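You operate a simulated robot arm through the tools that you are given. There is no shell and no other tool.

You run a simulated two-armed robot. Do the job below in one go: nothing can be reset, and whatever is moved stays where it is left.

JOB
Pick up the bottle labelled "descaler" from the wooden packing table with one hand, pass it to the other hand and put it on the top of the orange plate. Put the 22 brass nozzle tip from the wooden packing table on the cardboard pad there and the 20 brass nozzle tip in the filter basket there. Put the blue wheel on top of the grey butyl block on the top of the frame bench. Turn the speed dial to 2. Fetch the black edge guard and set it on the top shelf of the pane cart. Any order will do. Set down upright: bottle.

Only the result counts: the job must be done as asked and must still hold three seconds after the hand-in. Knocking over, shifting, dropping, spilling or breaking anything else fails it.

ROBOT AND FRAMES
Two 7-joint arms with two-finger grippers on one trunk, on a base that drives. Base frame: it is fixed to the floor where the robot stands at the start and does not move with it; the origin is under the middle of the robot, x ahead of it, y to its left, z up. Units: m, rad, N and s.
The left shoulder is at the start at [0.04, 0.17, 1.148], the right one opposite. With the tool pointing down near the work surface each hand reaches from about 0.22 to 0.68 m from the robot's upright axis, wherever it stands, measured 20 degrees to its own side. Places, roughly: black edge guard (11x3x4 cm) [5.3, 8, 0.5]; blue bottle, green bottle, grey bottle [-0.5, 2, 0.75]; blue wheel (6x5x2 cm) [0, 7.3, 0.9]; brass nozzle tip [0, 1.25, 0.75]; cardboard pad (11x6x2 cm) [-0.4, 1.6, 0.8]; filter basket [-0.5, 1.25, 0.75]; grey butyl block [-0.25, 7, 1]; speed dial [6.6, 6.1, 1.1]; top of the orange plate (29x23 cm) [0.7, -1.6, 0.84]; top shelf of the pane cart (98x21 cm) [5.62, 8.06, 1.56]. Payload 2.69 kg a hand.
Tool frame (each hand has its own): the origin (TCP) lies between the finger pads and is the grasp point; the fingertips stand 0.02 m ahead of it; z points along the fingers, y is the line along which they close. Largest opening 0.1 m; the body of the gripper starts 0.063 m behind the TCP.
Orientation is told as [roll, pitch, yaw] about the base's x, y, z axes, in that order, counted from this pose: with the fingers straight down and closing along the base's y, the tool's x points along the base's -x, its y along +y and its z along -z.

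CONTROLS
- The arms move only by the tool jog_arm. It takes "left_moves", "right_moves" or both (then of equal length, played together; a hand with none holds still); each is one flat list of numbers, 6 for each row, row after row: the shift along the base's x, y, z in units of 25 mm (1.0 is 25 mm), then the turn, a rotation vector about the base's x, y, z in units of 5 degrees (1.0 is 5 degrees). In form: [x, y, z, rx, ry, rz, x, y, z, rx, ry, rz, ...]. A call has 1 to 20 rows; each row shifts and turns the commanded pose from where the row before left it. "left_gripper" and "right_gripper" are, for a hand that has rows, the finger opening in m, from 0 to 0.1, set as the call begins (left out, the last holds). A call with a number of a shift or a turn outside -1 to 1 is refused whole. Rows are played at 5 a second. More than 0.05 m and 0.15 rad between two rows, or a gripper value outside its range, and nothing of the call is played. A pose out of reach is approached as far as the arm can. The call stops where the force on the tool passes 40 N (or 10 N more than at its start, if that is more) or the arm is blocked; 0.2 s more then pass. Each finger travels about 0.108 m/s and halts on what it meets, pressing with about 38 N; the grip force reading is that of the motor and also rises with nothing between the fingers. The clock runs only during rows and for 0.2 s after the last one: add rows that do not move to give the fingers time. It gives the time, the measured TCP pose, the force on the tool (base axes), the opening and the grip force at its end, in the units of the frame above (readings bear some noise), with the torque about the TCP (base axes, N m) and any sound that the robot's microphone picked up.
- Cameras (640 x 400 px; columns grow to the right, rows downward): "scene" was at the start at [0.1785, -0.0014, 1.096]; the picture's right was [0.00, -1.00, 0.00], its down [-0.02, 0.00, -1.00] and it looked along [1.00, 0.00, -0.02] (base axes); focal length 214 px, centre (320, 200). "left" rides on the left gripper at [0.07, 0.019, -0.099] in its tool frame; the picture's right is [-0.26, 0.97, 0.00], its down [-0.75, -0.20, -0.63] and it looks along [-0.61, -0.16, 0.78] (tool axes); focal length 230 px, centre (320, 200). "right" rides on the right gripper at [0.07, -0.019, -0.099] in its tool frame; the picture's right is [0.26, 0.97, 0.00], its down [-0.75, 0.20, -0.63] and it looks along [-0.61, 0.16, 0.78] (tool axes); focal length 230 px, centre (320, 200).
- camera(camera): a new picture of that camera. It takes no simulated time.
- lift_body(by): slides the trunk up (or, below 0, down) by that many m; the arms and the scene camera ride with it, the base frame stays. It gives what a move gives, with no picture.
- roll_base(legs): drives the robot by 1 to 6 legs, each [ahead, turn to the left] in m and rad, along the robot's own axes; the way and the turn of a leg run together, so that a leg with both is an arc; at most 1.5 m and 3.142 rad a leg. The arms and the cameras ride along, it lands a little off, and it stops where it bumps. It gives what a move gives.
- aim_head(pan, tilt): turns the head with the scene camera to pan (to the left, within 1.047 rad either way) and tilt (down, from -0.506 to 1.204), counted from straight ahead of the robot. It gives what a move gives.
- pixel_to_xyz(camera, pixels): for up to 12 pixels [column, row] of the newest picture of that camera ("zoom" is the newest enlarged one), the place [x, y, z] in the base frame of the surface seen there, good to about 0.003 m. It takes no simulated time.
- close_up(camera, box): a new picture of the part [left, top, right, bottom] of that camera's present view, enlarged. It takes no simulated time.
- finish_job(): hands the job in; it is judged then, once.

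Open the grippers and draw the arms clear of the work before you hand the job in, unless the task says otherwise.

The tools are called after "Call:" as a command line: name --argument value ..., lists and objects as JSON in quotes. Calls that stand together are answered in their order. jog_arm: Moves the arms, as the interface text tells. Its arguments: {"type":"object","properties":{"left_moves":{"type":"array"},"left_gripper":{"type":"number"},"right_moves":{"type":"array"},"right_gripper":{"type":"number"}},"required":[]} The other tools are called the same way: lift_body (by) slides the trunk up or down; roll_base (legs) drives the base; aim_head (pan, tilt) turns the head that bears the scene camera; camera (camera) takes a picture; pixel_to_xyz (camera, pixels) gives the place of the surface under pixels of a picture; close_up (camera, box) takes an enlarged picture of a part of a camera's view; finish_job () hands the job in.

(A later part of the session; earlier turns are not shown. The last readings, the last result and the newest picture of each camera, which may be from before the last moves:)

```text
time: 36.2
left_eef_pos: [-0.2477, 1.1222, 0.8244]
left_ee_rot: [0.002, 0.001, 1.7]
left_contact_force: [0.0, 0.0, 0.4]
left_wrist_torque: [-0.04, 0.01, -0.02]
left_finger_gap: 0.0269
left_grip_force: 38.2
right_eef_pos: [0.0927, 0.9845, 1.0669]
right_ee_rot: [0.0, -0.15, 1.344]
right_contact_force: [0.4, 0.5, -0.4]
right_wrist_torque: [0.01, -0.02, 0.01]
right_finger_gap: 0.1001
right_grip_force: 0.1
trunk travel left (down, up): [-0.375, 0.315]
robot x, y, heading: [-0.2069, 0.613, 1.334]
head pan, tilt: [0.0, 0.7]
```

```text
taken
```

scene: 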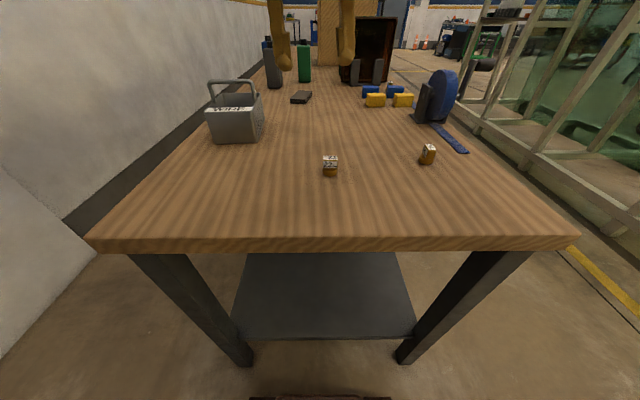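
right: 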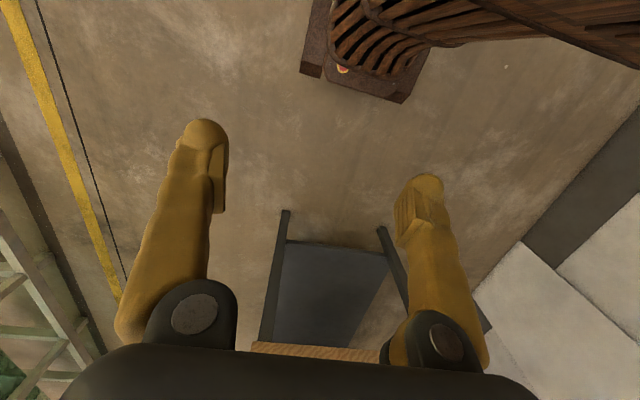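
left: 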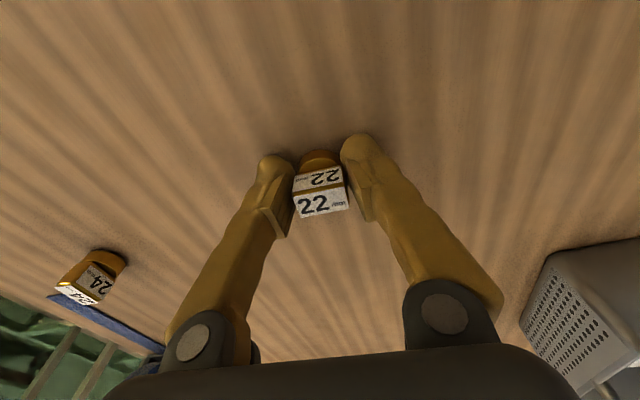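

Gripped with gap 0.027. I lift straight up ~0.2 m.

Call:
jog_arm --left_moves '[0, 0, 0.6, 0, 0, 0, 0, 0, 1, 0, 0, 0, 0, 0, 1, 0, 0, 0, 0, 0, 1, 0, 0, 0, 0, 0, 1, 0, 0, 0, 0, 0, 1, 0, 0, 0, 0, 0, 1, 0, 0, 0, 0, 0, 1, 0, 0, 0, 0, 0, 1, 0, 0, 0, 0, 0, 0, 0, 0, 0]'

Call:
camera --camera "left"

```text
time: 38.4
left_eef_pos: [-0.2498, 1.1246, 1.039]
left_ee_rot: [0.002, 0.002, 1.702]
left_contact_force: [0.0, 0.5, -1.3]
left_wrist_torque: [-0.01, 0.01, 0.0]
left_finger_gap: 0.0267
left_grip_force: 38.2
right_eef_pos: [0.0938, 0.9837, 1.0666]
right_ee_rot: [-0.002, -0.151, 1.346]
right_contact_force: [0.2, 0.7, -0.1]
right_wrist_torque: [0.01, -0.02, 0.0]
right_finger_gap: 0.1004
right_grip_force: 0.0
trunk travel left (down, up): [-0.375, 0.315]
robot x, y, heading: [-0.2098, 0.6145, 1.329]
head pan, tilt: [0.0, 0.7]
```

```text
taken
```

left: 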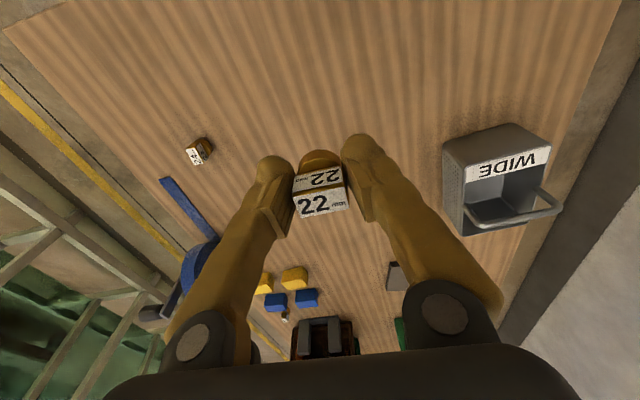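

The 22 nozzle is held firmly. I back away from the table and drive around to its right (aisle) side, standing off at about (0.6,0.7) first.

Call:
roll_base --legs '[[-0.25, 0], [0, -1.0], [0.95, 0], [0, 1.3]]'

Call:
aim_head --pan 0.3 --tilt 0.4

Call:
camera --camera "scene"

```text
time: 50.6
left_eef_pos: [0.4476, 1.1543, 1.0393]
left_ee_rot: [0.001, 0.001, 1.976]
left_contact_force: [-0.1, -0.8, -1.1]
left_wrist_torque: [-0.02, 0.01, 0.02]
left_finger_gap: 0.0268
left_grip_force: 37.8
right_eef_pos: [0.8156, 1.1123, 1.0672]
right_ee_rot: [0.001, -0.149, 1.618]
right_contact_force: [-0.6, -0.6, 0.3]
right_wrist_torque: [-0.02, 0.0, 0.02]
right_finger_gap: 0.1001
right_grip_force: 0.0
trunk travel left (down, up): [-0.375, 0.315]
robot x, y, heading: [0.6325, 0.6748, 1.611]
head pan, tilt: [0.0, 0.7]
```

```text
time: 51.4
left_eef_pos: [0.4501, 1.1382, 1.046]
left_ee_rot: [-0.003, -0.014, 1.975]
left_contact_force: [-0.1, -0.4, -0.5]
left_wrist_torque: [-0.01, 0.05, 0.0]
left_finger_gap: 0.0269
left_grip_force: 38.0
right_eef_pos: [0.817, 1.0951, 1.072]
right_ee_rot: [0.0, -0.166, 1.619]
right_contact_force: [-0.1, -1.3, -0.2]
right_wrist_torque: [0.0, 0.04, 0.02]
right_finger_gap: 0.1003
right_grip_force: 0.1
trunk travel left (down, up): [-0.375, 0.315]
robot x, y, heading: [0.6338, 0.6742, 1.605]
head pan, tilt: [0.3, 0.4]
```

```text
taken
```

scene: 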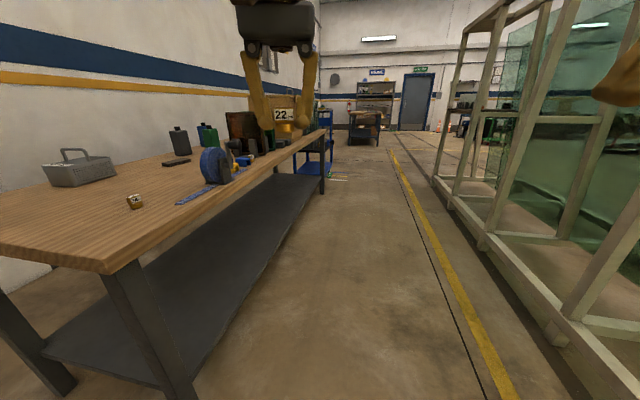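

The aisle ahead is clear between the table and the glass rack. I measure the table's right edge, far leg, and rack foot line.

Call:
pixel_to_xyz --camera "scene" --pixels '[[108, 268], [320, 135], [322, 190], [330, 175], [485, 245], [440, 195], [560, 320], [190, 385], [62, 385], [300, 182], [405, 230]]'

Call:
close_up --camera "scene" --box '[150, 110, 290, 197]'

```text
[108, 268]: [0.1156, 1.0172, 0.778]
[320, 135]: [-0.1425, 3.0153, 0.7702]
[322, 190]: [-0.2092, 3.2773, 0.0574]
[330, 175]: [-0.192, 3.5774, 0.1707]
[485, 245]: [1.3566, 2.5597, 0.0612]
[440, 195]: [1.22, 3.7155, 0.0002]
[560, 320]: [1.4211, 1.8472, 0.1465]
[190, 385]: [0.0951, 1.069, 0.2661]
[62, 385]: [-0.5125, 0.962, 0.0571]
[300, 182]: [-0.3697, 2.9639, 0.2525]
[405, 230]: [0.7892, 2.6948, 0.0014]
```

```text
4.57 times, centred on (220, 154) of scene
```

zoom: 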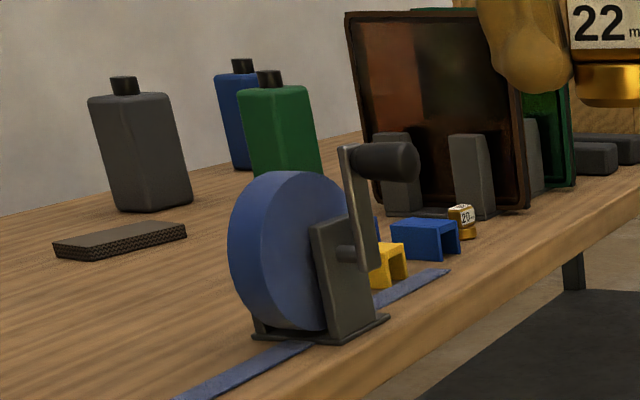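

The third nozzle reads "20" at zoom (465,220), and the bottles' labels are not on this side. I raise the trunk 0.1 m for clearance and drive up the aisle.

Call:
lift_body --by 0.1

Call:
roll_base --legs '[[1.23, -0.02]]'

Call:
aim_head --pan 0.7 --tilt 0.4

Call:
camera --camera "scene"

```text
time: 52.8
left_eef_pos: [0.4485, 1.1391, 1.1449]
left_ee_rot: [-0.004, -0.013, 1.975]
left_contact_force: [0.2, 0.1, -1.5]
left_wrist_torque: [-0.02, 0.0, -0.03]
left_finger_gap: 0.0268
left_grip_force: 38.4
right_eef_pos: [0.8177, 1.0953, 1.1727]
right_ee_rot: [0.001, -0.165, 1.618]
right_contact_force: [1.0, -0.6, 0.2]
right_wrist_torque: [0.01, 0.02, 0.02]
right_finger_gap: 0.0999
right_grip_force: 0.0
trunk travel left (down, up): [-0.475, 0.215]
robot x, y, heading: [0.6347, 0.6751, 1.601]
head pan, tilt: [0.3, 0.4]
```

```text
time: 58.9
left_eef_pos: [0.4267, 2.3628, 1.145]
left_ee_rot: [-0.004, -0.014, 1.96]
left_contact_force: [0.1, -0.1, -1.4]
left_wrist_torque: [-0.03, -0.02, 0.04]
left_finger_gap: 0.0267
left_grip_force: 37.9
right_eef_pos: [0.7931, 2.3128, 1.1723]
right_ee_rot: [0.0, -0.167, 1.602]
right_contact_force: [0.7, 0.4, -0.5]
right_wrist_torque: [0.0, 0.03, 0.01]
right_finger_gap: 0.0999
right_grip_force: 0.0
trunk travel left (down, up): [-0.475, 0.215]
robot x, y, heading: [0.6031, 1.893, 1.59]
head pan, tilt: [0.3, 0.4]
```

```text
time: 59.8
left_eef_pos: [0.4254, 2.3451, 1.1528]
left_ee_rot: [-0.01, -0.03, 1.959]
left_contact_force: [0.1, 0.8, -1.5]
left_wrist_torque: [-0.04, -0.01, 0.0]
left_finger_gap: 0.0269
left_grip_force: 38.3
right_eef_pos: [0.7932, 2.2948, 1.1785]
right_ee_rot: [0.0, -0.183, 1.602]
right_contact_force: [0.7, 1.1, -0.5]
right_wrist_torque: [-0.02, -0.03, 0.01]
right_finger_gap: 0.0999
right_grip_force: 0.1
trunk travel left (down, up): [-0.475, 0.215]
robot x, y, heading: [0.607, 1.8933, 1.589]
head pan, tilt: [0.7, 0.4]
```

```text
taken
```

scene: 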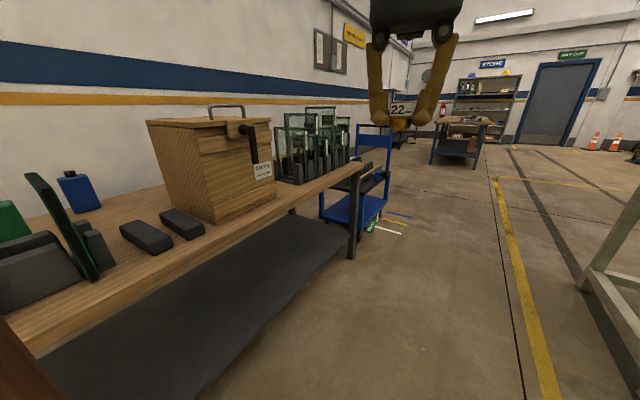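

At (0.607,1.893) beside the table; a chest, trays and glass display stand further along. I turn left to face the table squarely.

Call:
roll_base --legs '[[0, 1.68]]'

Call:
aim_head --pan 0.0 --tilt 0.5

Call:
camera --camera "scene"

```text
time: 64.5
left_eef_pos: [0.1908, 1.6417, 1.1533]
left_ee_rot: [-0.009, -0.029, -2.586]
left_contact_force: [-0.8, -0.4, -2.2]
left_wrist_torque: [-0.02, -0.01, -0.01]
left_finger_gap: 0.0269
left_grip_force: 38.0
right_eef_pos: [0.178, 2.012, 1.1792]
right_ee_rot: [-0.001, -0.184, -2.941]
right_contact_force: [-0.6, 0.2, 1.4]
right_wrist_torque: [0.0, 0.03, -0.01]
right_finger_gap: 0.1003
right_grip_force: 0.0
trunk travel left (down, up): [-0.475, 0.215]
robot x, y, heading: [0.6031, 1.9044, -2.958]
head pan, tilt: [0.7, 0.4]
```

```text
time: 65.6
left_eef_pos: [0.2089, 1.6436, 1.1608]
left_ee_rot: [-0.015, -0.043, -2.584]
left_contact_force: [-0.3, -0.2, -1.3]
left_wrist_torque: [-0.03, 0.01, 0.02]
left_finger_gap: 0.0269
left_grip_force: 38.1
right_eef_pos: [0.1994, 2.0166, 1.171]
right_ee_rot: [-0.002, -0.157, -2.941]
right_contact_force: [-0.1, 0.7, 0.5]
right_wrist_torque: [0.01, 0.02, 0.01]
right_finger_gap: 0.1002
right_grip_force: 0.0
trunk travel left (down, up): [-0.475, 0.215]
robot x, y, heading: [0.6054, 1.9011, -2.955]
head pan, tilt: [0.0, 0.499]
```

```text
taken
```

scene: 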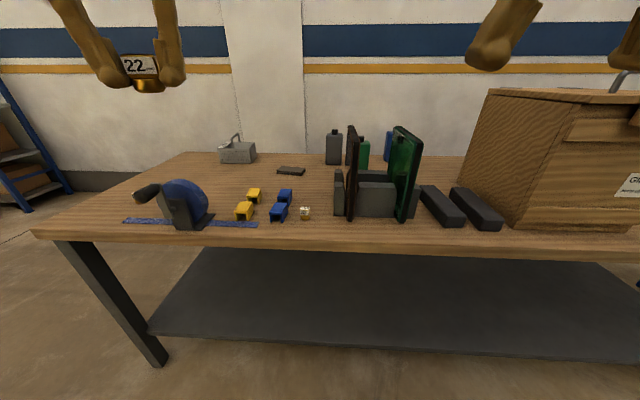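

Facing the table's side now: the 20 nozzle at (305,213), pad at (291,170), bottles behind the standing panels at (334,147), (363,153), (389,147). I zoom to read labels and measure.

Call:
close_up --camera "scene" --box '[200, 115, 440, 265]'

Call:
pixel_to_xyz --camera "zoom" --pixels '[[280, 263], [242, 148], [355, 90], [435, 100], [505, 80], [405, 40], [585, 50], [405, 270], [545, 280], [370, 180], [470, 200], [280, 245]]'

```text
2.67 times, centred on (320, 190) of scene
```

zoom: 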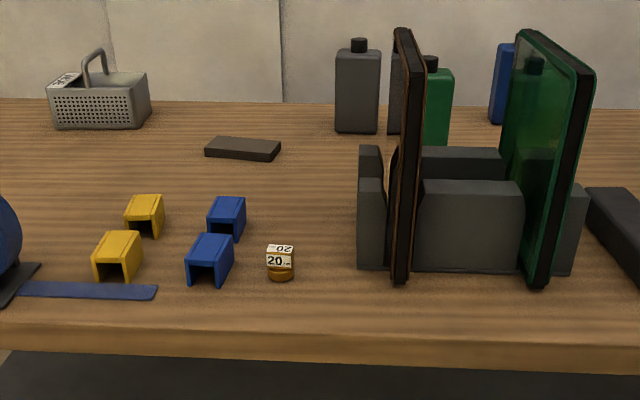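

```text
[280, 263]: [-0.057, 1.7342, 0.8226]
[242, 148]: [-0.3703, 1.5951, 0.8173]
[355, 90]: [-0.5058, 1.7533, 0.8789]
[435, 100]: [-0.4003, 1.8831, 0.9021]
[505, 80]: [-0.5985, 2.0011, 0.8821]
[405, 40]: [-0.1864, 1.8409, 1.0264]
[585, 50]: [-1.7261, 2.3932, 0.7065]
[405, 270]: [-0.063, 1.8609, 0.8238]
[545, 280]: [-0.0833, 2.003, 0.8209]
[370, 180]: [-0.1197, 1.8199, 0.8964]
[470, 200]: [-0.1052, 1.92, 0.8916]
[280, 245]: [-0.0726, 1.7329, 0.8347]
```

All bottles show plain faces from this side too; a dark shape at zoom (397,90) hides behind the panel. I zoom in there and measure.

Call:
close_up --camera "scene" --box '[316, 120, 412, 180]'

Call:
pixel_to_xyz --camera "zoom" --pixels '[[210, 120], [110, 130], [310, 150], [480, 110], [480, 150], [130, 50], [310, 75], [100, 200], [330, 230]]'

```text
6.67 times, centred on (364, 150) of scene
```

zoom: 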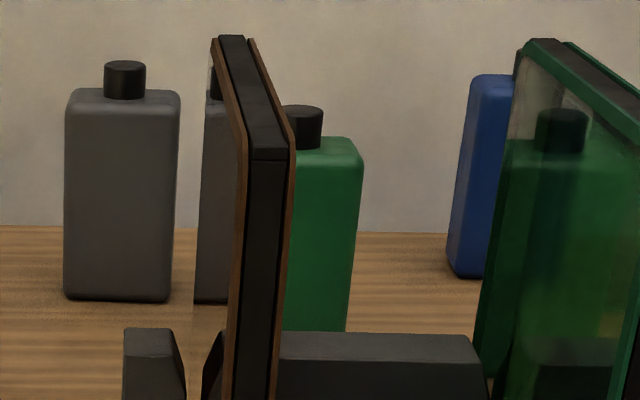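

```text
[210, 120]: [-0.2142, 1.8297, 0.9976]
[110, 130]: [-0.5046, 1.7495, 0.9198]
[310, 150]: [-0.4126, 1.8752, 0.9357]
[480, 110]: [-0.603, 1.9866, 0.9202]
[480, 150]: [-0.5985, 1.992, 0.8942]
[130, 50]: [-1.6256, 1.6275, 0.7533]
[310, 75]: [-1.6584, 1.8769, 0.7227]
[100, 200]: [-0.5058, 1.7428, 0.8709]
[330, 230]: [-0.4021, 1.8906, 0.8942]
```

The dark shape is just the mirror panel's reflection, so there are three bottles. I measure the lower shelf's near edge to see how close the base may come.

Call:
pixel_to_xyz --camera "scene" --pixels '[[300, 335], [300, 341], [300, 346], [300, 352], [300, 240], [300, 248], [150, 360], [500, 350], [450, 350]]'

Call:
close_up --camera "scene" --box '[140, 290, 300, 390]'

```text
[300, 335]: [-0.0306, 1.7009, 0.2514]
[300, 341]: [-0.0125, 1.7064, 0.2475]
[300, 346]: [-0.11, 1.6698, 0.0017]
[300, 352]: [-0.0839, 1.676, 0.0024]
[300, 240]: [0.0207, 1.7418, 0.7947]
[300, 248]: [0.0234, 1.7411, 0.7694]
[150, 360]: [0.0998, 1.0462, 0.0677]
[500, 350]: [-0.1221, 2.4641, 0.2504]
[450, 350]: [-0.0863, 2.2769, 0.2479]
```

```text
4.00 times, centred on (220, 340) of scene
```

zoom: 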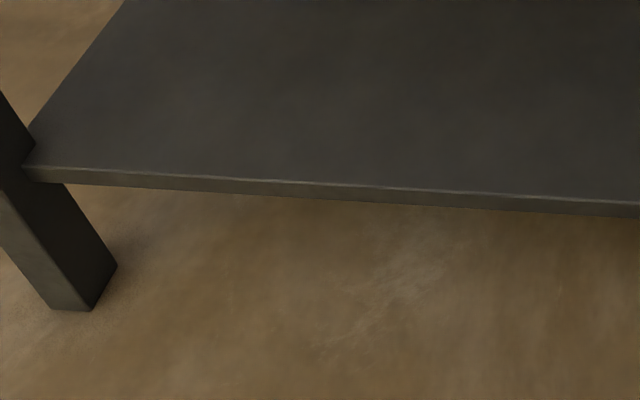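

The shelf's edge is at u≈0.65 with underside ~0.23, and the base nose is only ~0.13 tall, so it may slip slightly under. I check the chest and panel tops' heights before bringing the hands over the table.

Call:
pixel_to_xyz --camera "scene" --pixels '[[560, 93], [622, 76], [495, 92], [352, 128], [400, 130], [418, 140], [520, 225], [455, 200], [305, 207], [291, 168], [280, 168], [303, 172]]'

```text
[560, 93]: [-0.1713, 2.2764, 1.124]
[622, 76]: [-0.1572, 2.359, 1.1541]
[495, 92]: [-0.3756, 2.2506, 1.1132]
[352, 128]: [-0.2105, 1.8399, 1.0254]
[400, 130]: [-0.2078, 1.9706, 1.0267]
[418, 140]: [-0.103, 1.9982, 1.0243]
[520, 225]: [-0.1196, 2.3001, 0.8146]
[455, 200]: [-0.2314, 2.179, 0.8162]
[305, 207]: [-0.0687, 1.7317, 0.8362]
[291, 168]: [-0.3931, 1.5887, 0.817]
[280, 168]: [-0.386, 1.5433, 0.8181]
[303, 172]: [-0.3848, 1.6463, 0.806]
```

Panel tops are at 1.025 and the chest at 1.12–1.15, all below the hands at 1.16+ or off to the side. I square up and drive ahead 0.36 m.

Call:
roll_base --legs '[[0, -0.056], [0.36, 0]]'

Call:
camera --camera "left"

Call:
camera --camera "scene"

```text
time: 66.5
left_eef_pos: [0.238, 1.6697, 1.175]
left_ee_rot: [-0.025, -0.078, -2.624]
left_contact_force: [1.0, 0.8, -0.3]
left_wrist_torque: [-0.04, 0.06, 0.02]
left_finger_gap: 0.0269
left_grip_force: 37.7
right_eef_pos: [0.2551, 2.0426, 1.1455]
right_ee_rot: [0.001, -0.073, -2.982]
right_contact_force: [0.4, 1.0, -0.5]
right_wrist_torque: [-0.1, 0.07, -0.02]
right_finger_gap: 0.1002
right_grip_force: 0.1
trunk travel left (down, up): [-0.475, 0.215]
robot x, y, heading: [0.6029, 1.9044, -2.997]
head pan, tilt: [0.0, 0.499]
stopped in leg 1: the robot was blocked; the commanded pose is now the measured one
```

```text
taken
```

left: 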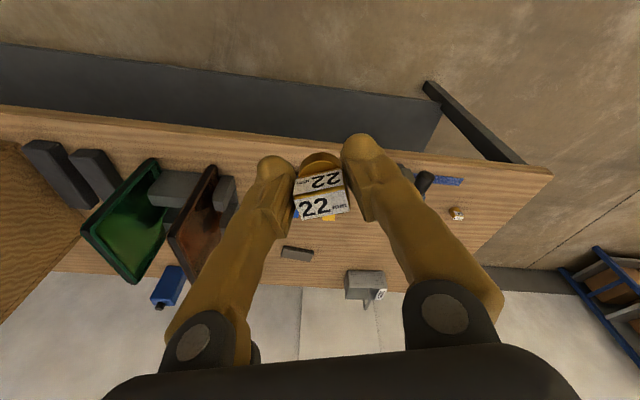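

```text
taken
```

scene: 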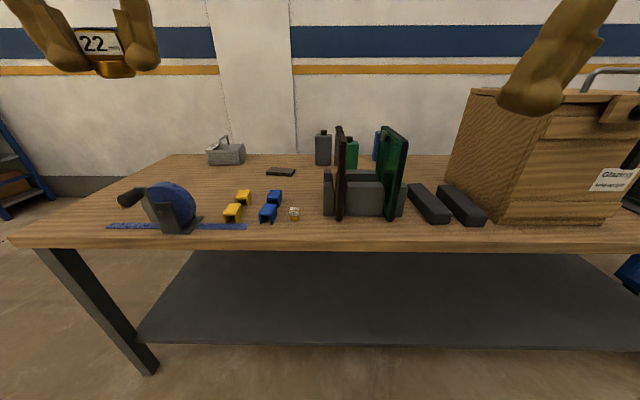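

Again the drive halted with the hands drawn in (right hand only 0.32 m ahead); the folded arm pose seems to be what blocks. I re-extend both hands to ~0.5 m ahead and level them.

Call:
jog_arm --left_moves '[-0.545, -0.08, 0, 0.016, -0.11, 0, -0.545, -0.08, 0, 0.016, -0.11, 0, -0.545, -0.08, 0, 0.016, -0.11, 0, -0.545, -0.08, 0, 0.016, -0.11, 0, -0.545, -0.08, 0, 0.016, -0.11, 0, -0.545, -0.08, 0, 0.016, -0.11, 0, -0.545, -0.08, 0, 0.016, -0.11, 0, -0.545, -0.08, 0, 0.016, -0.11, 0, 0, 0, 0, 0, 0, 0]' --right_moves '[-0.89, -0.13, 0, 0.015, -0.1, 0, -0.89, -0.13, 0, 0.015, -0.1, 0, -0.89, -0.13, 0, 0.015, -0.1, 0, -0.89, -0.13, 0, 0.015, -0.1, 0, -0.89, -0.13, 0, 0.015, -0.1, 0, -0.89, -0.13, 0, 0.015, -0.1, 0, -0.89, -0.13, 0, 0.015, -0.1, 0, -0.89, -0.13, 0, 0.015, -0.1, 0, 0, 0, 0, 0, 0, 0]'

Call:
jog_arm --left_moves '[0, 0, 0, 0, 0, 0]'

```text
time: 68.5
left_eef_pos: [0.1265, 1.6518, 1.1744]
left_ee_rot: [0.003, -0.002, -2.623]
left_contact_force: [0.6, -1.0, -0.7]
left_wrist_torque: [-0.01, 0.02, -0.02]
left_finger_gap: 0.0266
left_grip_force: 38.3
right_eef_pos: [0.0677, 2.0143, 1.1667]
right_ee_rot: [0.002, -0.068, -2.983]
right_contact_force: [0.8, 0.9, 1.1]
right_wrist_torque: [-0.01, 0.01, 0.0]
right_finger_gap: 0.1003
right_grip_force: 0.1
trunk travel left (down, up): [-0.475, 0.215]
robot x, y, heading: [0.6035, 1.9049, -2.993]
head pan, tilt: [0.0, 0.499]
```

```text
time: 68.8
left_eef_pos: [0.1265, 1.6513, 1.1735]
left_ee_rot: [0.005, -0.002, -2.625]
left_contact_force: [-0.4, 0.5, -0.7]
left_wrist_torque: [0.0, 0.01, 0.02]
left_finger_gap: 0.0268
left_grip_force: 37.9
right_eef_pos: [0.0662, 2.0136, 1.1666]
right_ee_rot: [0.002, -0.068, -2.983]
right_contact_force: [-0.1, -0.1, -0.3]
right_wrist_torque: [0.01, -0.02, -0.03]
right_finger_gap: 0.0997
right_grip_force: 0.1
trunk travel left (down, up): [-0.475, 0.215]
robot x, y, heading: [0.6042, 1.9061, -2.998]
head pan, tilt: [0.0, 0.499]
```

Hands are now ~0.48–0.55 m ahead. I drive ahead 0.37 m toward the table.

Call:
roll_base --legs '[[0.37, 0]]'

Call:
camera --camera "left"

Call:
camera --camera "scene"

```text
time: 71.2
left_eef_pos: [-0.2392, 1.5967, 1.1735]
left_ee_rot: [0.004, -0.001, -2.623]
left_contact_force: [-1.0, -0.1, -1.6]
left_wrist_torque: [0.02, -0.07, -0.01]
left_finger_gap: 0.0267
left_grip_force: 38.3
right_eef_pos: [-0.2988, 1.9583, 1.1672]
right_ee_rot: [0.001, -0.067, -2.982]
right_contact_force: [0.0, -0.4, -1.3]
right_wrist_torque: [-0.01, 0.0, -0.01]
right_finger_gap: 0.1
right_grip_force: 0.1
trunk travel left (down, up): [-0.475, 0.215]
robot x, y, heading: [0.2361, 1.8493, -2.987]
head pan, tilt: [0.0, 0.499]
```

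```text
taken
```

left: 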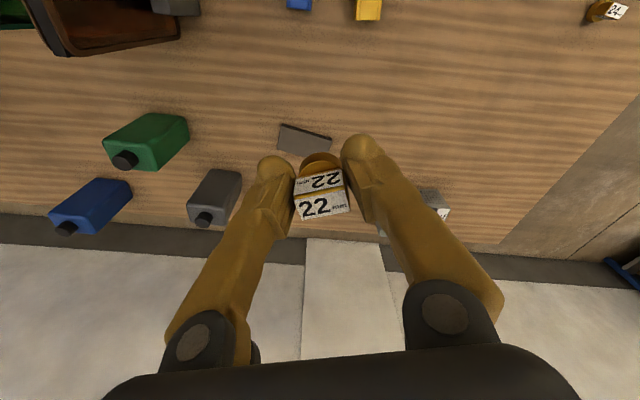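

```text
taken
```

scene: 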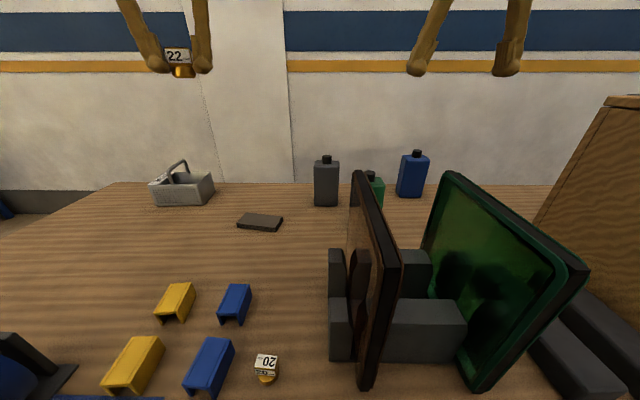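

Parked at (0.236,1.849). The pad shows at (260,222); I measure its outline in a zoom.

Call:
close_up --camera "scene" --box '[220, 195, 316, 255]'

Call:
pixel_to_xyz --camera "scene" --pixels '[[238, 222], [282, 225], [245, 215], [280, 218], [260, 222], [265, 360], [265, 378], [310, 180], [327, 200], [375, 195], [411, 180]]'

```text
6.67 times, centred on (268, 225) of scene
```

zoom: 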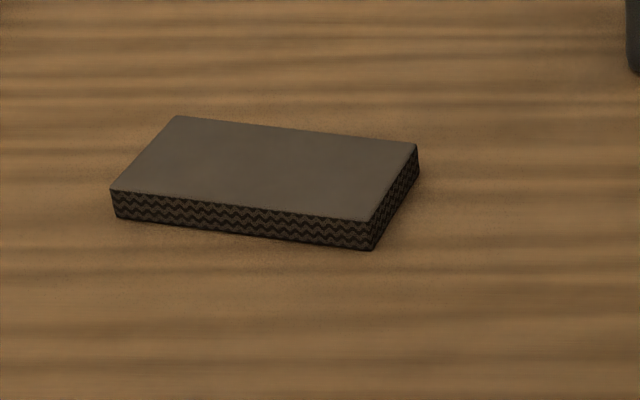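

```text
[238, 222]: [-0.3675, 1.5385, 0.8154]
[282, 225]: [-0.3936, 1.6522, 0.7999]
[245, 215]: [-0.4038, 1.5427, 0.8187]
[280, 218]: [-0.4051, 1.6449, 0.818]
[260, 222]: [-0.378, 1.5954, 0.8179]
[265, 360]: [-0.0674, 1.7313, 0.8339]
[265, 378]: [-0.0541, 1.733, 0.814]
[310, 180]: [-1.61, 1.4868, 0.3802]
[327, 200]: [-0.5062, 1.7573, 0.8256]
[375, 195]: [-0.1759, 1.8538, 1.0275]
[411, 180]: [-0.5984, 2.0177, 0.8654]
```

I query the four top corners of the pad in this zoom.

Call:
pixel_to_xyz --camera "zoom" --pixels '[[116, 188], [366, 216], [412, 148], [180, 119], [265, 165]]'

```text
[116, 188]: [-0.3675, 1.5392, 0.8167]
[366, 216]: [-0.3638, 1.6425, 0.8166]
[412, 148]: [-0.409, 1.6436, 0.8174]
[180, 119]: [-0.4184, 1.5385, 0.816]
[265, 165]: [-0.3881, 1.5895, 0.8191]
```

The pad top spans x -0.366…-0.414, y 1.539…1.643 at z 0.818. I raise the right hand 0.1 m and lower the trunk 0.1 m, which keeps the right hand above the panels and helps the left hand's reach.

Call:
jog_arm --right_moves '[0, 0, 1, 0, 0, 0, 0, 0, 1, 0, 0, 0, 0, 0, 1, 0, 0, 0, 0, 0, 1, 0, 0, 0, 0, 0, 0.4, 0, 0, 0, 0, 0, 0, 0, 0, 0]'

Call:
lift_body --by -0.1

Call:
jog_arm --left_moves '[-0.8, 0, -0.3, 0, 0, 0, -0.8, 0, -0.3, 0, 0, 0, -0.8, 0, -0.5, 0, 0, 0, -0.8, 0, -0.5, 0, 0, 0, -0.8, 0, -0.6, 0, 0, 0, -0.8, 0, -0.8, 0, 0, 0, -0.8, -0.1, -0.8, 0, 0, 0, -0.2, -0.1, -0.8, 0, 0, 0, 0, 0, 0, 0, 0, 0]'

Call:
camera --camera "left"

```text
time: 72.6
left_eef_pos: [-0.2207, 1.5996, 1.181]
left_ee_rot: [-0.002, -0.016, -2.622]
left_contact_force: [1.0, 0.7, -0.9]
left_wrist_torque: [0.03, -0.02, 0.02]
left_finger_gap: 0.0268
left_grip_force: 37.4
right_eef_pos: [-0.2815, 1.9612, 1.2844]
right_ee_rot: [0.0, -0.085, -2.982]
right_contact_force: [-0.2, 0.1, -0.4]
right_wrist_torque: [0.0, -0.01, -0.02]
right_finger_gap: 0.1
right_grip_force: 0.2
trunk travel left (down, up): [-0.475, 0.215]
robot x, y, heading: [0.2403, 1.8514, -2.995]
head pan, tilt: [0.0, 0.499]
```

```text
time: 73.9
left_eef_pos: [-0.2199, 1.5994, 1.0817]
left_ee_rot: [-0.002, -0.016, -2.624]
left_contact_force: [-1.2, 0.1, -1.0]
left_wrist_torque: [0.01, 0.0, 0.03]
left_finger_gap: 0.0265
left_grip_force: 37.9
right_eef_pos: [-0.2806, 1.9602, 1.1847]
right_ee_rot: [0.0, -0.082, -2.983]
right_contact_force: [-0.6, 0.0, 0.1]
right_wrist_torque: [0.02, -0.03, 0.03]
right_finger_gap: 0.1
right_grip_force: 0.0
trunk travel left (down, up): [-0.375, 0.315]
robot x, y, heading: [0.2379, 1.8487, -2.992]
head pan, tilt: [0.0, 0.499]
```

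```text
time: 75.5
left_eef_pos: [-0.333, 1.6031, 1.0121]
left_ee_rot: [-0.009, -0.038, -2.623]
left_contact_force: [2.0, 0.1, -1.5]
left_wrist_torque: [-0.03, 0.12, -0.01]
left_finger_gap: 0.027
left_grip_force: 37.9
right_eef_pos: [-0.2557, 1.9642, 1.1964]
right_ee_rot: [0.0, -0.105, -2.981]
right_contact_force: [1.8, 0.9, -0.5]
right_wrist_torque: [-0.02, 0.13, 0.02]
right_finger_gap: 0.0999
right_grip_force: 0.2
trunk travel left (down, up): [-0.375, 0.315]
robot x, y, heading: [0.24, 1.8502, -2.997]
head pan, tilt: [0.0, 0.499]
stopped in row 7 (left hand): the arm was blocked; the commanded pose is now the measured one
```

```text
taken
```

left: 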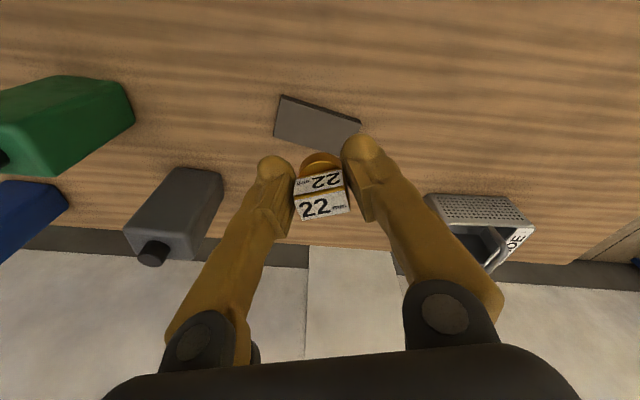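

The left arm stopped at (-0.333,1.603,1.012) as "blocked", and the idle right hand also shifted back 2.5 cm, so the robot leaned. I look left toward the elbow and dispenser for contact.

Call:
aim_head --pan 0.6 --tilt 0.8

Call:
camera --camera "scene"

```text
time: 76.5
left_eef_pos: [-0.3367, 1.6006, 1.0086]
left_ee_rot: [-0.007, -0.031, -2.622]
left_contact_force: [0.2, 0.3, -0.7]
left_wrist_torque: [0.02, -0.02, -0.02]
left_finger_gap: 0.0269
left_grip_force: 38.0
right_eef_pos: [-0.2617, 1.9623, 1.1932]
right_ee_rot: [-0.001, -0.1, -2.981]
right_contact_force: [1.5, -0.1, 0.1]
right_wrist_torque: [-0.01, 0.0, -0.02]
right_finger_gap: 0.1
right_grip_force: 0.1
trunk travel left (down, up): [-0.375, 0.315]
robot x, y, heading: [0.2415, 1.8523, -2.991]
head pan, tilt: [0.6, 0.799]
```

```text
taken
```

scene: 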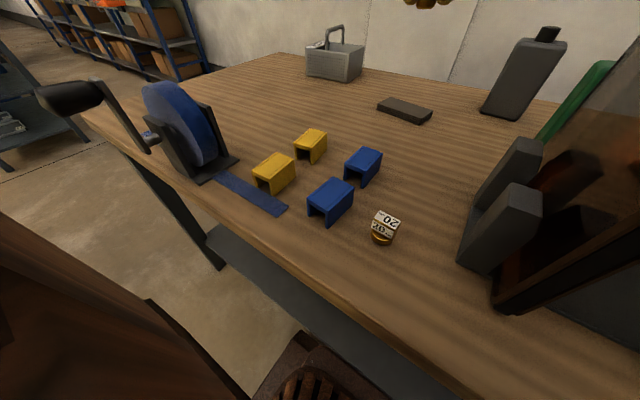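

No contact of the arm with the dispenser is visible. I check whether the base nose (300,350) touches the shelf edge near (320,315).

Call:
close_up --camera "scene" --box '[140, 220, 460, 400]'

Call:
pixel_to_xyz --camera "scene" --pixels '[[300, 340], [270, 375], [320, 350], [350, 385], [330, 312], [300, 300], [370, 335], [255, 290], [150, 300], [200, 345], [100, 300], [20, 240]]'

```text
2.00 times, centred on (300, 310) of scene
```

zoom: 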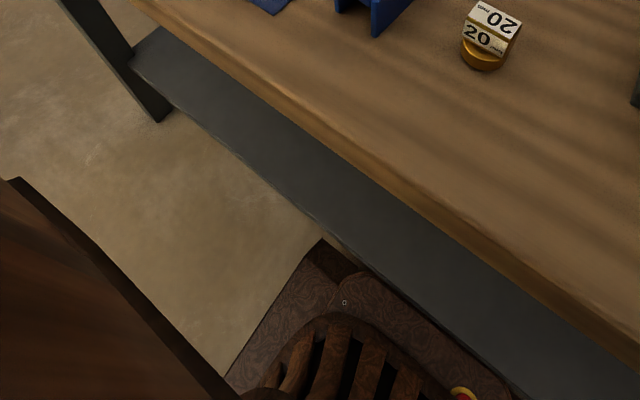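

```text
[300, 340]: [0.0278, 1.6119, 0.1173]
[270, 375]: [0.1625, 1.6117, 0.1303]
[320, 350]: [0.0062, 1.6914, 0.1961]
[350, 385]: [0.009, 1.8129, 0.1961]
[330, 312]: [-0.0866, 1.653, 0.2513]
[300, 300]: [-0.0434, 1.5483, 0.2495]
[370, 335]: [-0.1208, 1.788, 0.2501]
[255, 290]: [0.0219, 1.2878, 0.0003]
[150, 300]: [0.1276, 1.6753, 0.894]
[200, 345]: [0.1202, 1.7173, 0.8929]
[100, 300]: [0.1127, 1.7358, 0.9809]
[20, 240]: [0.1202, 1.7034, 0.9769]
```

The base nose (z 0.196) is clear of the shelf and nothing touches the arm, so the stop seems to be a lean/lag effect. I continue forward in small steps.

Call:
jog_arm --left_moves '[-0.5, -0.1, -0.4, 0, 0, 0, -0.5, -0.1, -0.4, 0, 0, 0, -0.5, -0.1, -0.4, 0, 0, 0, -0.5, 0, -0.4, 0, 0, 0, 0, 0, 0, 0, 0, 0]'

```text
time: 76.8
left_eef_pos: [-0.3239, 1.6043, 1.0175]
left_ee_rot: [-0.014, -0.052, -2.621]
left_contact_force: [0.9, 0.5, -0.7]
left_wrist_torque: [-0.02, 0.11, 0.0]
left_finger_gap: 0.0268
left_grip_force: 37.8
right_eef_pos: [-0.2377, 1.9673, 1.2029]
right_ee_rot: [-0.001, -0.123, -2.982]
right_contact_force: [2.6, 0.4, 0.7]
right_wrist_torque: [-0.02, 0.12, 0.0]
right_finger_gap: 0.0998
right_grip_force: 0.0
trunk travel left (down, up): [-0.375, 0.315]
robot x, y, heading: [0.2422, 1.848, -2.991]
head pan, tilt: [0.6, 0.799]
stopped in row 1 (left hand): the arm was blocked; the commanded pose is now the measured one
```

The arm is blocked right at the first row and both hands moved back again. I put the head back to the earlier aim and compare the picture with the previous one to see whether the robot itself is tilting.

Call:
aim_head --pan 0.0 --tilt 0.5

Call:
camera --camera "scene"

```text
time: 77.8
left_eef_pos: [-0.3282, 1.6013, 1.0144]
left_ee_rot: [-0.011, -0.045, -2.622]
left_contact_force: [0.5, 0.6, -0.9]
left_wrist_torque: [-0.02, 0.02, -0.01]
left_finger_gap: 0.0269
left_grip_force: 38.1
right_eef_pos: [-0.2447, 1.9654, 1.2009]
right_ee_rot: [-0.001, -0.115, -2.981]
right_contact_force: [-1.0, -0.6, 0.1]
right_wrist_torque: [-0.01, -0.01, 0.01]
right_finger_gap: 0.1
right_grip_force: 0.1
trunk travel left (down, up): [-0.375, 0.315]
robot x, y, heading: [0.2422, 1.8549, -2.996]
head pan, tilt: [0.0, 0.499]
```

```text
taken
```

scene: 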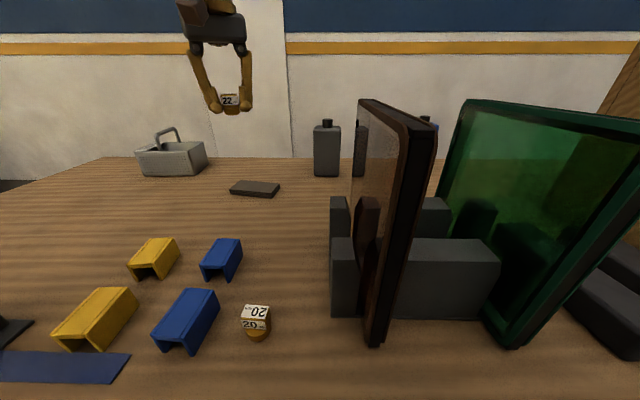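

The hands' joint shift looks like the whole robot rocking back, as if the lowered left elbow were pressing on the table edge (arm seen at (0.12,1.70,0.89)). I raise the trunk 0.15 m to free it and watch whether the lean relaxes.

Call:
lift_body --by 0.15

Call:
jog_arm --left_moves '[0, 0, 0, 0, 0, 0, 0, 0, 0, 0, 0, 0]'

Call:
camera --camera "scene"

```text
time: 78.7
left_eef_pos: [-0.3062, 1.6056, 1.1008]
left_ee_rot: [-0.016, -0.065, -2.624]
left_contact_force: [1.3, 0.0, -0.7]
left_wrist_torque: [0.05, 0.08, 0.02]
left_finger_gap: 0.0268
left_grip_force: 38.1
right_eef_pos: [-0.2175, 1.9705, 1.2816]
right_ee_rot: [0.001, -0.138, -2.981]
right_contact_force: [1.4, -0.3, 0.8]
right_wrist_torque: [-0.01, 0.12, -0.01]
right_finger_gap: 0.1
right_grip_force: 0.2
trunk travel left (down, up): [-0.446, 0.244]
robot x, y, heading: [0.2396, 1.8464, -2.996]
head pan, tilt: [0.0, 0.499]
stopped: the arm was blocked; the commanded pose is now the measured one
```

```text
time: 79.3
left_eef_pos: [-0.313, 1.6049, 1.0955]
left_ee_rot: [-0.016, -0.06, -2.623]
left_contact_force: [-0.4, -0.3, -1.0]
left_wrist_torque: [0.05, 0.01, -0.01]
left_finger_gap: 0.0267
left_grip_force: 37.7
right_eef_pos: [-0.2251, 1.9686, 1.2773]
right_ee_rot: [0.001, -0.132, -2.982]
right_contact_force: [-0.7, -1.3, 0.4]
right_wrist_torque: [0.03, 0.0, 0.0]
right_finger_gap: 0.1002
right_grip_force: 0.1
trunk travel left (down, up): [-0.446, 0.244]
robot x, y, heading: [0.2403, 1.8533, -2.993]
head pan, tilt: [0.0, 0.499]
```

```text
taken
```

scene: 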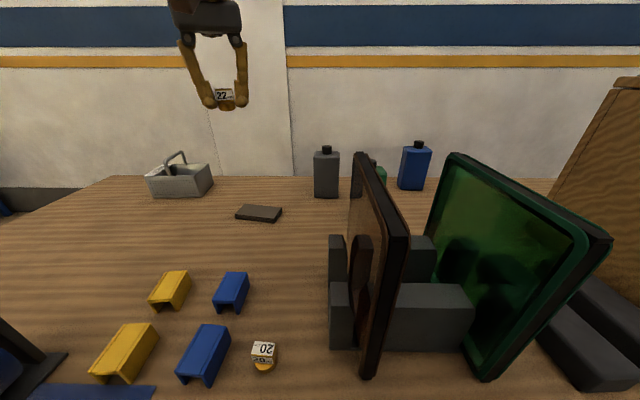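

Even lifting was "blocked" after 7 cm. I need to know if the body tilts: I query points down the middle column to work out the camera's true pitch.

Call:
pixel_to_xyz --camera "scene" --pixels '[[300, 390], [300, 300], [300, 200], [300, 60], [300, 150], [100, 230], [100, 350], [550, 100]]'

Call:
camera --camera "right"

```text
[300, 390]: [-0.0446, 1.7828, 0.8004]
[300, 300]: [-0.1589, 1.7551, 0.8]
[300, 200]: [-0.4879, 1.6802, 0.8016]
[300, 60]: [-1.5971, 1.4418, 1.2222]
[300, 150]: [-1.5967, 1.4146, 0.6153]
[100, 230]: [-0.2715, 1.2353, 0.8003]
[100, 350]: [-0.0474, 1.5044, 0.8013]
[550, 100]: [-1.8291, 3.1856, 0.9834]
```

```text
taken
```

right: 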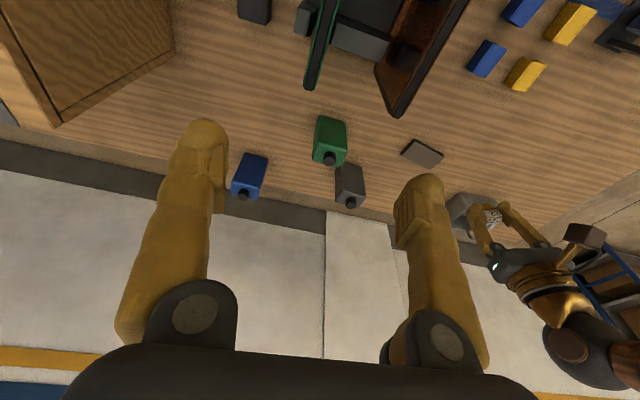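

The camera solves to its nominal pitch, so the body isn't tilting; only the hands' readings shift. I cross-check the held nozzle's true place in the scene picture at (222,95) against the reported hand pose.

Call:
pixel_to_xyz --camera "scene" --pixels '[[222, 94], [225, 105], [218, 94], [207, 100], [241, 100], [205, 15]]'

Call:
close_up --camera "scene" --box '[150, 0, 290, 120]'

```text
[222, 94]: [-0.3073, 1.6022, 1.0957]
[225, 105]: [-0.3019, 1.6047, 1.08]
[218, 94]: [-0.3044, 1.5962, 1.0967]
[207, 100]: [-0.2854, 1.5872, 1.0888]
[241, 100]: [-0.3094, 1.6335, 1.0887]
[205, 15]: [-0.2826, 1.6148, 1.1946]
```

```text
3.33 times, centred on (220, 60) of scene
```

zoom: 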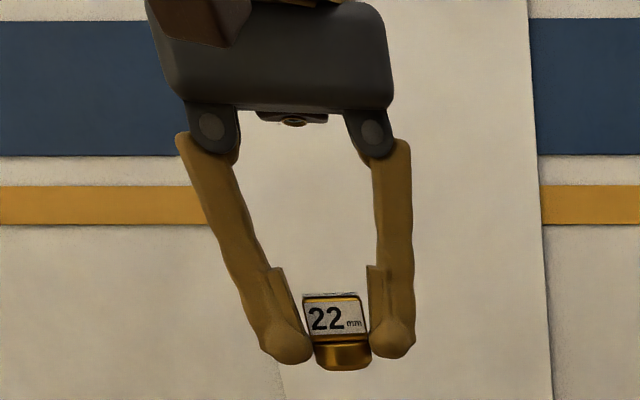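

The hand reading agrees with the picture (nozzle at (-0.307,1.602,1.096)). I try a gentle pure jog of the left hand, small steps forward with rests, to see how it responds.

Call:
jog_arm --left_moves '[-0.2, 0, 0, 0, 0, 0, -0.2, 0, 0, 0, 0, 0, -0.2, 0, 0, 0, 0, 0, -0.2, 0, 0, 0, 0, 0, 0, 0, 0, 0, 0, 0, 0, 0, 0, 0, 0, 0]'

```text
time: 80.4
left_eef_pos: [-0.313, 1.6081, 1.1076]
left_ee_rot: [-0.022, -0.079, -2.622]
left_contact_force: [0.7, -0.5, -0.7]
left_wrist_torque: [0.0, 0.1, 0.01]
left_finger_gap: 0.0269
left_grip_force: 38.3
right_eef_pos: [-0.2037, 1.9734, 1.2602]
right_ee_rot: [-0.002, -0.085, -2.981]
right_contact_force: [1.1, 0.3, 0.7]
right_wrist_torque: [0.02, 0.07, -0.04]
right_finger_gap: 0.0999
right_grip_force: 0.1
trunk travel left (down, up): [-0.446, 0.244]
robot x, y, heading: [0.237, 1.8482, -2.993]
head pan, tilt: [0.0, 0.499]
stopped in row 5 (left hand): the arm was blocked; the commanded pose is now the measured one
```

Both hands shift back ~2 cm whenever anything moves; the upper arms seemed tucked close to the trunk. I look straight down with the head to see the elbows and trunk.

Call:
aim_head --pan 0.0 --tilt 1.2

Call:
camera --camera "scene"

```text
time: 81.4
left_eef_pos: [-0.3163, 1.6075, 1.1049]
left_ee_rot: [-0.019, -0.075, -2.621]
left_contact_force: [1.3, 0.2, -0.7]
left_wrist_torque: [0.02, 0.01, 0.0]
left_finger_gap: 0.0269
left_grip_force: 37.7
right_eef_pos: [-0.2081, 1.9718, 1.2607]
right_ee_rot: [0.0, -0.084, -2.98]
right_contact_force: [-0.2, -0.1, 0.0]
right_wrist_torque: [0.0, 0.03, -0.01]
right_finger_gap: 0.1002
right_grip_force: 0.1
trunk travel left (down, up): [-0.446, 0.244]
robot x, y, heading: [0.2383, 1.847, -2.992]
head pan, tilt: [0.0, 1.201]
```

```text
taken
```

scene: 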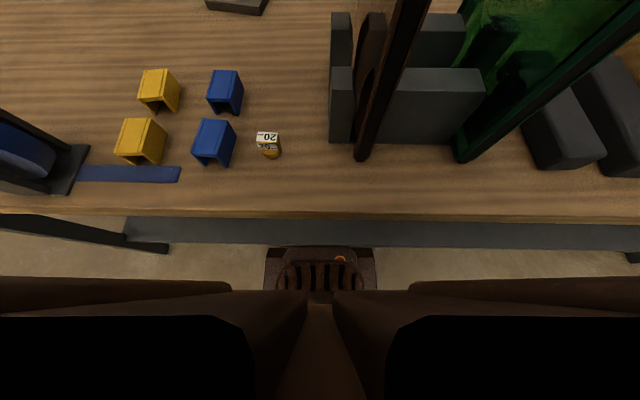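

I measure those brown shapes: beams at (150,290), (500,290), the centre (320,350), and the base grille.

Call:
pixel_to_xyz --camera "scene" --pixels '[[50, 290], [150, 292], [225, 292], [260, 310], [320, 340], [320, 390], [420, 292], [550, 290], [630, 300], [315, 275], [275, 255], [100, 360]]'

Call:
pixel_to_xyz --camera "right" --pixels '[[500, 250], [580, 330], [560, 300], [610, 360]]'

```text
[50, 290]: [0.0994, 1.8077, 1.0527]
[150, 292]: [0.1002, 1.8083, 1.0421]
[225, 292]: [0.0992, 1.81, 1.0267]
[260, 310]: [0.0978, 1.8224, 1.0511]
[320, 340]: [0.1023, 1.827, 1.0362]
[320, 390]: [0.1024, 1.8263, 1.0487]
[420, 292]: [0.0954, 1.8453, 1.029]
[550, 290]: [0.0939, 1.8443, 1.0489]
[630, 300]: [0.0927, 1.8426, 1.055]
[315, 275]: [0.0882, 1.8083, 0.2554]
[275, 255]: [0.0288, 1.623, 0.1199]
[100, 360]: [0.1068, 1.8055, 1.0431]
```

```text
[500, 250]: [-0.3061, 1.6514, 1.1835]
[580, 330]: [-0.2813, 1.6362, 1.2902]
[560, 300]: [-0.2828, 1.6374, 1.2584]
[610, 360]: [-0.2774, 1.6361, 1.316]
```

The brown plates are my own chest right at the camera. I look up-left to see the left forearm and elbow.

Call:
aim_head --pan 0.5 --tilt -0.1

Call:
camera --camera "scene"

```text
time: 82.9
left_eef_pos: [-0.317, 1.6066, 1.1052]
left_ee_rot: [-0.02, -0.076, -2.623]
left_contact_force: [0.3, 0.0, -0.8]
left_wrist_torque: [0.0, 0.01, -0.03]
left_finger_gap: 0.027
left_grip_force: 38.0
right_eef_pos: [-0.2078, 1.9719, 1.2603]
right_ee_rot: [0.001, -0.085, -2.981]
right_contact_force: [0.2, 0.3, -0.2]
right_wrist_torque: [-0.02, 0.0, 0.04]
right_finger_gap: 0.0999
right_grip_force: 0.0
trunk travel left (down, up): [-0.446, 0.244]
robot x, y, heading: [0.2387, 1.8497, -2.994]
head pan, tilt: [0.499, -0.099]
```

```text
taken
```

scene: 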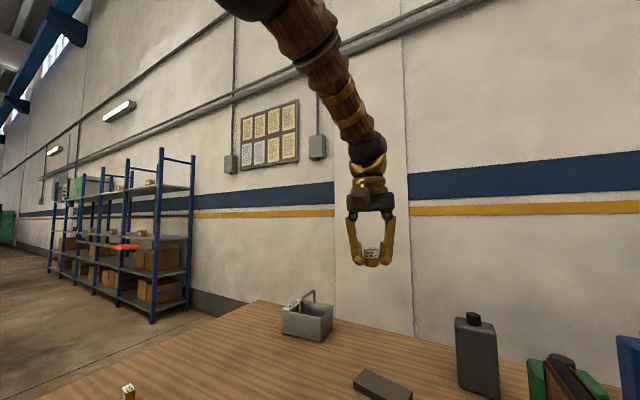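

The elbows are up and clear, so no arm contact. To rule out the base nose pressing on the shelf, I back off 5 cm and test again.

Call:
roll_base --legs '[[-0.05, 0]]'

Call:
jog_arm --left_moves '[-0.3, 0, 0, 0, 0, 0, -0.3, 0, 0, 0, 0, 0, -0.3, 0, 0, 0, 0, 0, -0.3, 0, 0, 0, 0, 0, 0, 0, 0, 0, 0, 0, 0, 0, 0, 0, 0, 0]'

```text
time: 83.8
left_eef_pos: [-0.2724, 1.6142, 1.1028]
left_ee_rot: [-0.019, -0.071, -2.622]
left_contact_force: [0.2, -0.2, -1.8]
left_wrist_torque: [0.02, -0.03, -0.01]
left_finger_gap: 0.0266
left_grip_force: 37.7
right_eef_pos: [-0.1631, 1.9766, 1.2617]
right_ee_rot: [-0.002, -0.086, -2.981]
right_contact_force: [-0.5, -0.4, -0.8]
right_wrist_torque: [0.0, -0.04, 0.0]
right_finger_gap: 0.1
right_grip_force: 0.1
trunk travel left (down, up): [-0.446, 0.244]
robot x, y, heading: [0.2892, 1.8588, -2.998]
head pan, tilt: [0.499, -0.099]
```

```text
time: 85.2
left_eef_pos: [-0.2828, 1.6172, 1.1129]
left_ee_rot: [-0.025, -0.09, -2.62]
left_contact_force: [-0.4, 0.0, 0.0]
left_wrist_torque: [-0.04, -0.04, 0.0]
left_finger_gap: 0.0269
left_grip_force: 38.0
right_eef_pos: [-0.1426, 1.9819, 1.242]
right_ee_rot: [0.001, -0.034, -2.981]
right_contact_force: [-0.5, -1.0, 0.6]
right_wrist_torque: [-0.02, -0.01, 0.01]
right_finger_gap: 0.1
right_grip_force: 0.1
trunk travel left (down, up): [-0.446, 0.244]
robot x, y, heading: [0.2901, 1.8532, -2.993]
head pan, tilt: [0.499, -0.099]
```

This time it was not blocked, only the usual ~2 cm settle after a drive. I repeat a gentle forward jog to see if it now tracks cleanly.

Call:
jog_arm --left_moves '[-0.5, 0, -0.3, 0, 0, 0, -0.5, 0, -0.3, 0, 0, 0, -0.5, 0, -0.3, 0, 0, 0, -0.5, 0, -0.3, 0, 0, 0, 0, 0, 0, 0, 0, 0, 0, 0, 0, 0, 0, 0]'

```text
time: 85.6
left_eef_pos: [-0.2701, 1.6194, 1.123]
left_ee_rot: [-0.031, -0.108, -2.619]
left_contact_force: [0.6, 0.1, -1.9]
left_wrist_torque: [-0.02, 0.06, -0.03]
left_finger_gap: 0.0268
left_grip_force: 37.8
right_eef_pos: [-0.121, 1.9856, 1.2229]
right_ee_rot: [0.001, 0.026, -2.977]
right_contact_force: [0.0, 1.0, -0.2]
right_wrist_torque: [0.02, 0.06, 0.02]
right_finger_gap: 0.1002
right_grip_force: 0.0
trunk travel left (down, up): [-0.446, 0.244]
robot x, y, heading: [0.2871, 1.8575, -2.995]
head pan, tilt: [0.499, -0.099]
stopped in row 1 (left hand): the arm was blocked; the commanded pose is now the measured one
```

Every jog now starts with a backward jerk, which did not happen when the right hand was low (z≈1.06) and further ahead. I bring the right hand forward and down to that better pose, staying above the panels (tops 1.025).

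Call:
jog_arm --right_moves '[-0.74, -0.22, -0.6, 0, 0, 0, -0.74, -0.22, -0.8, 0, 0, 0, -0.74, -0.22, -0.8, 0, 0, 0, -0.74, -0.22, -0.8, 0, 0, 0, -0.74, -0.22, -0.8, 0, 0, 0, -0.74, -0.22, -0.8, 0, 0, 0, 0, 0, 0, 0, 0, 0, 0, 0, 0, 0, 0, 0]'

```text
time: 87.4
left_eef_pos: [-0.2719, 1.6183, 1.1192]
left_ee_rot: [-0.032, -0.105, -2.62]
left_contact_force: [0.4, -1.1, -1.0]
left_wrist_torque: [0.0, -0.03, 0.01]
left_finger_gap: 0.0265
left_grip_force: 37.3
right_eef_pos: [-0.2335, 1.9509, 1.1326]
right_ee_rot: [-0.002, -0.047, -2.978]
right_contact_force: [0.5, -0.7, 0.8]
right_wrist_torque: [-0.05, 0.0, -0.03]
right_finger_gap: 0.1
right_grip_force: 0.0
trunk travel left (down, up): [-0.446, 0.244]
robot x, y, heading: [0.2878, 1.8536, -2.992]
head pan, tilt: [0.499, -0.099]
```

That worked without any jerk in the left hand. Now I retry the left hand forward.

Call:
jog_arm --left_moves '[-0.5, 0, -0.3, 0, 0, 0, -0.5, 0, -0.3, 0, 0, 0, -0.5, 0, -0.3, 0, 0, 0, -0.5, 0, -0.3, 0, 0, 0, 0, 0, 0, 0, 0, 0, 0, 0, 0, 0, 0, 0]'

```text
time: 88.1
left_eef_pos: [-0.279, 1.622, 1.118]
left_ee_rot: [-0.037, -0.126, -2.617]
left_contact_force: [1.2, -0.2, -0.5]
left_wrist_torque: [-0.03, 0.13, -0.01]
left_finger_gap: 0.0269
left_grip_force: 37.9
right_eef_pos: [-0.2094, 1.9553, 1.1438]
right_ee_rot: [-0.002, -0.071, -2.98]
right_contact_force: [1.2, -0.4, 0.0]
right_wrist_torque: [-0.04, 0.12, 0.01]
right_finger_gap: 0.1001
right_grip_force: 0.0
trunk travel left (down, up): [-0.446, 0.244]
robot x, y, heading: [0.2853, 1.8601, -2.993]
head pan, tilt: [0.499, -0.099]
stopped in row 3 (left hand): the arm was blocked; the commanded pose is now the measured one
```

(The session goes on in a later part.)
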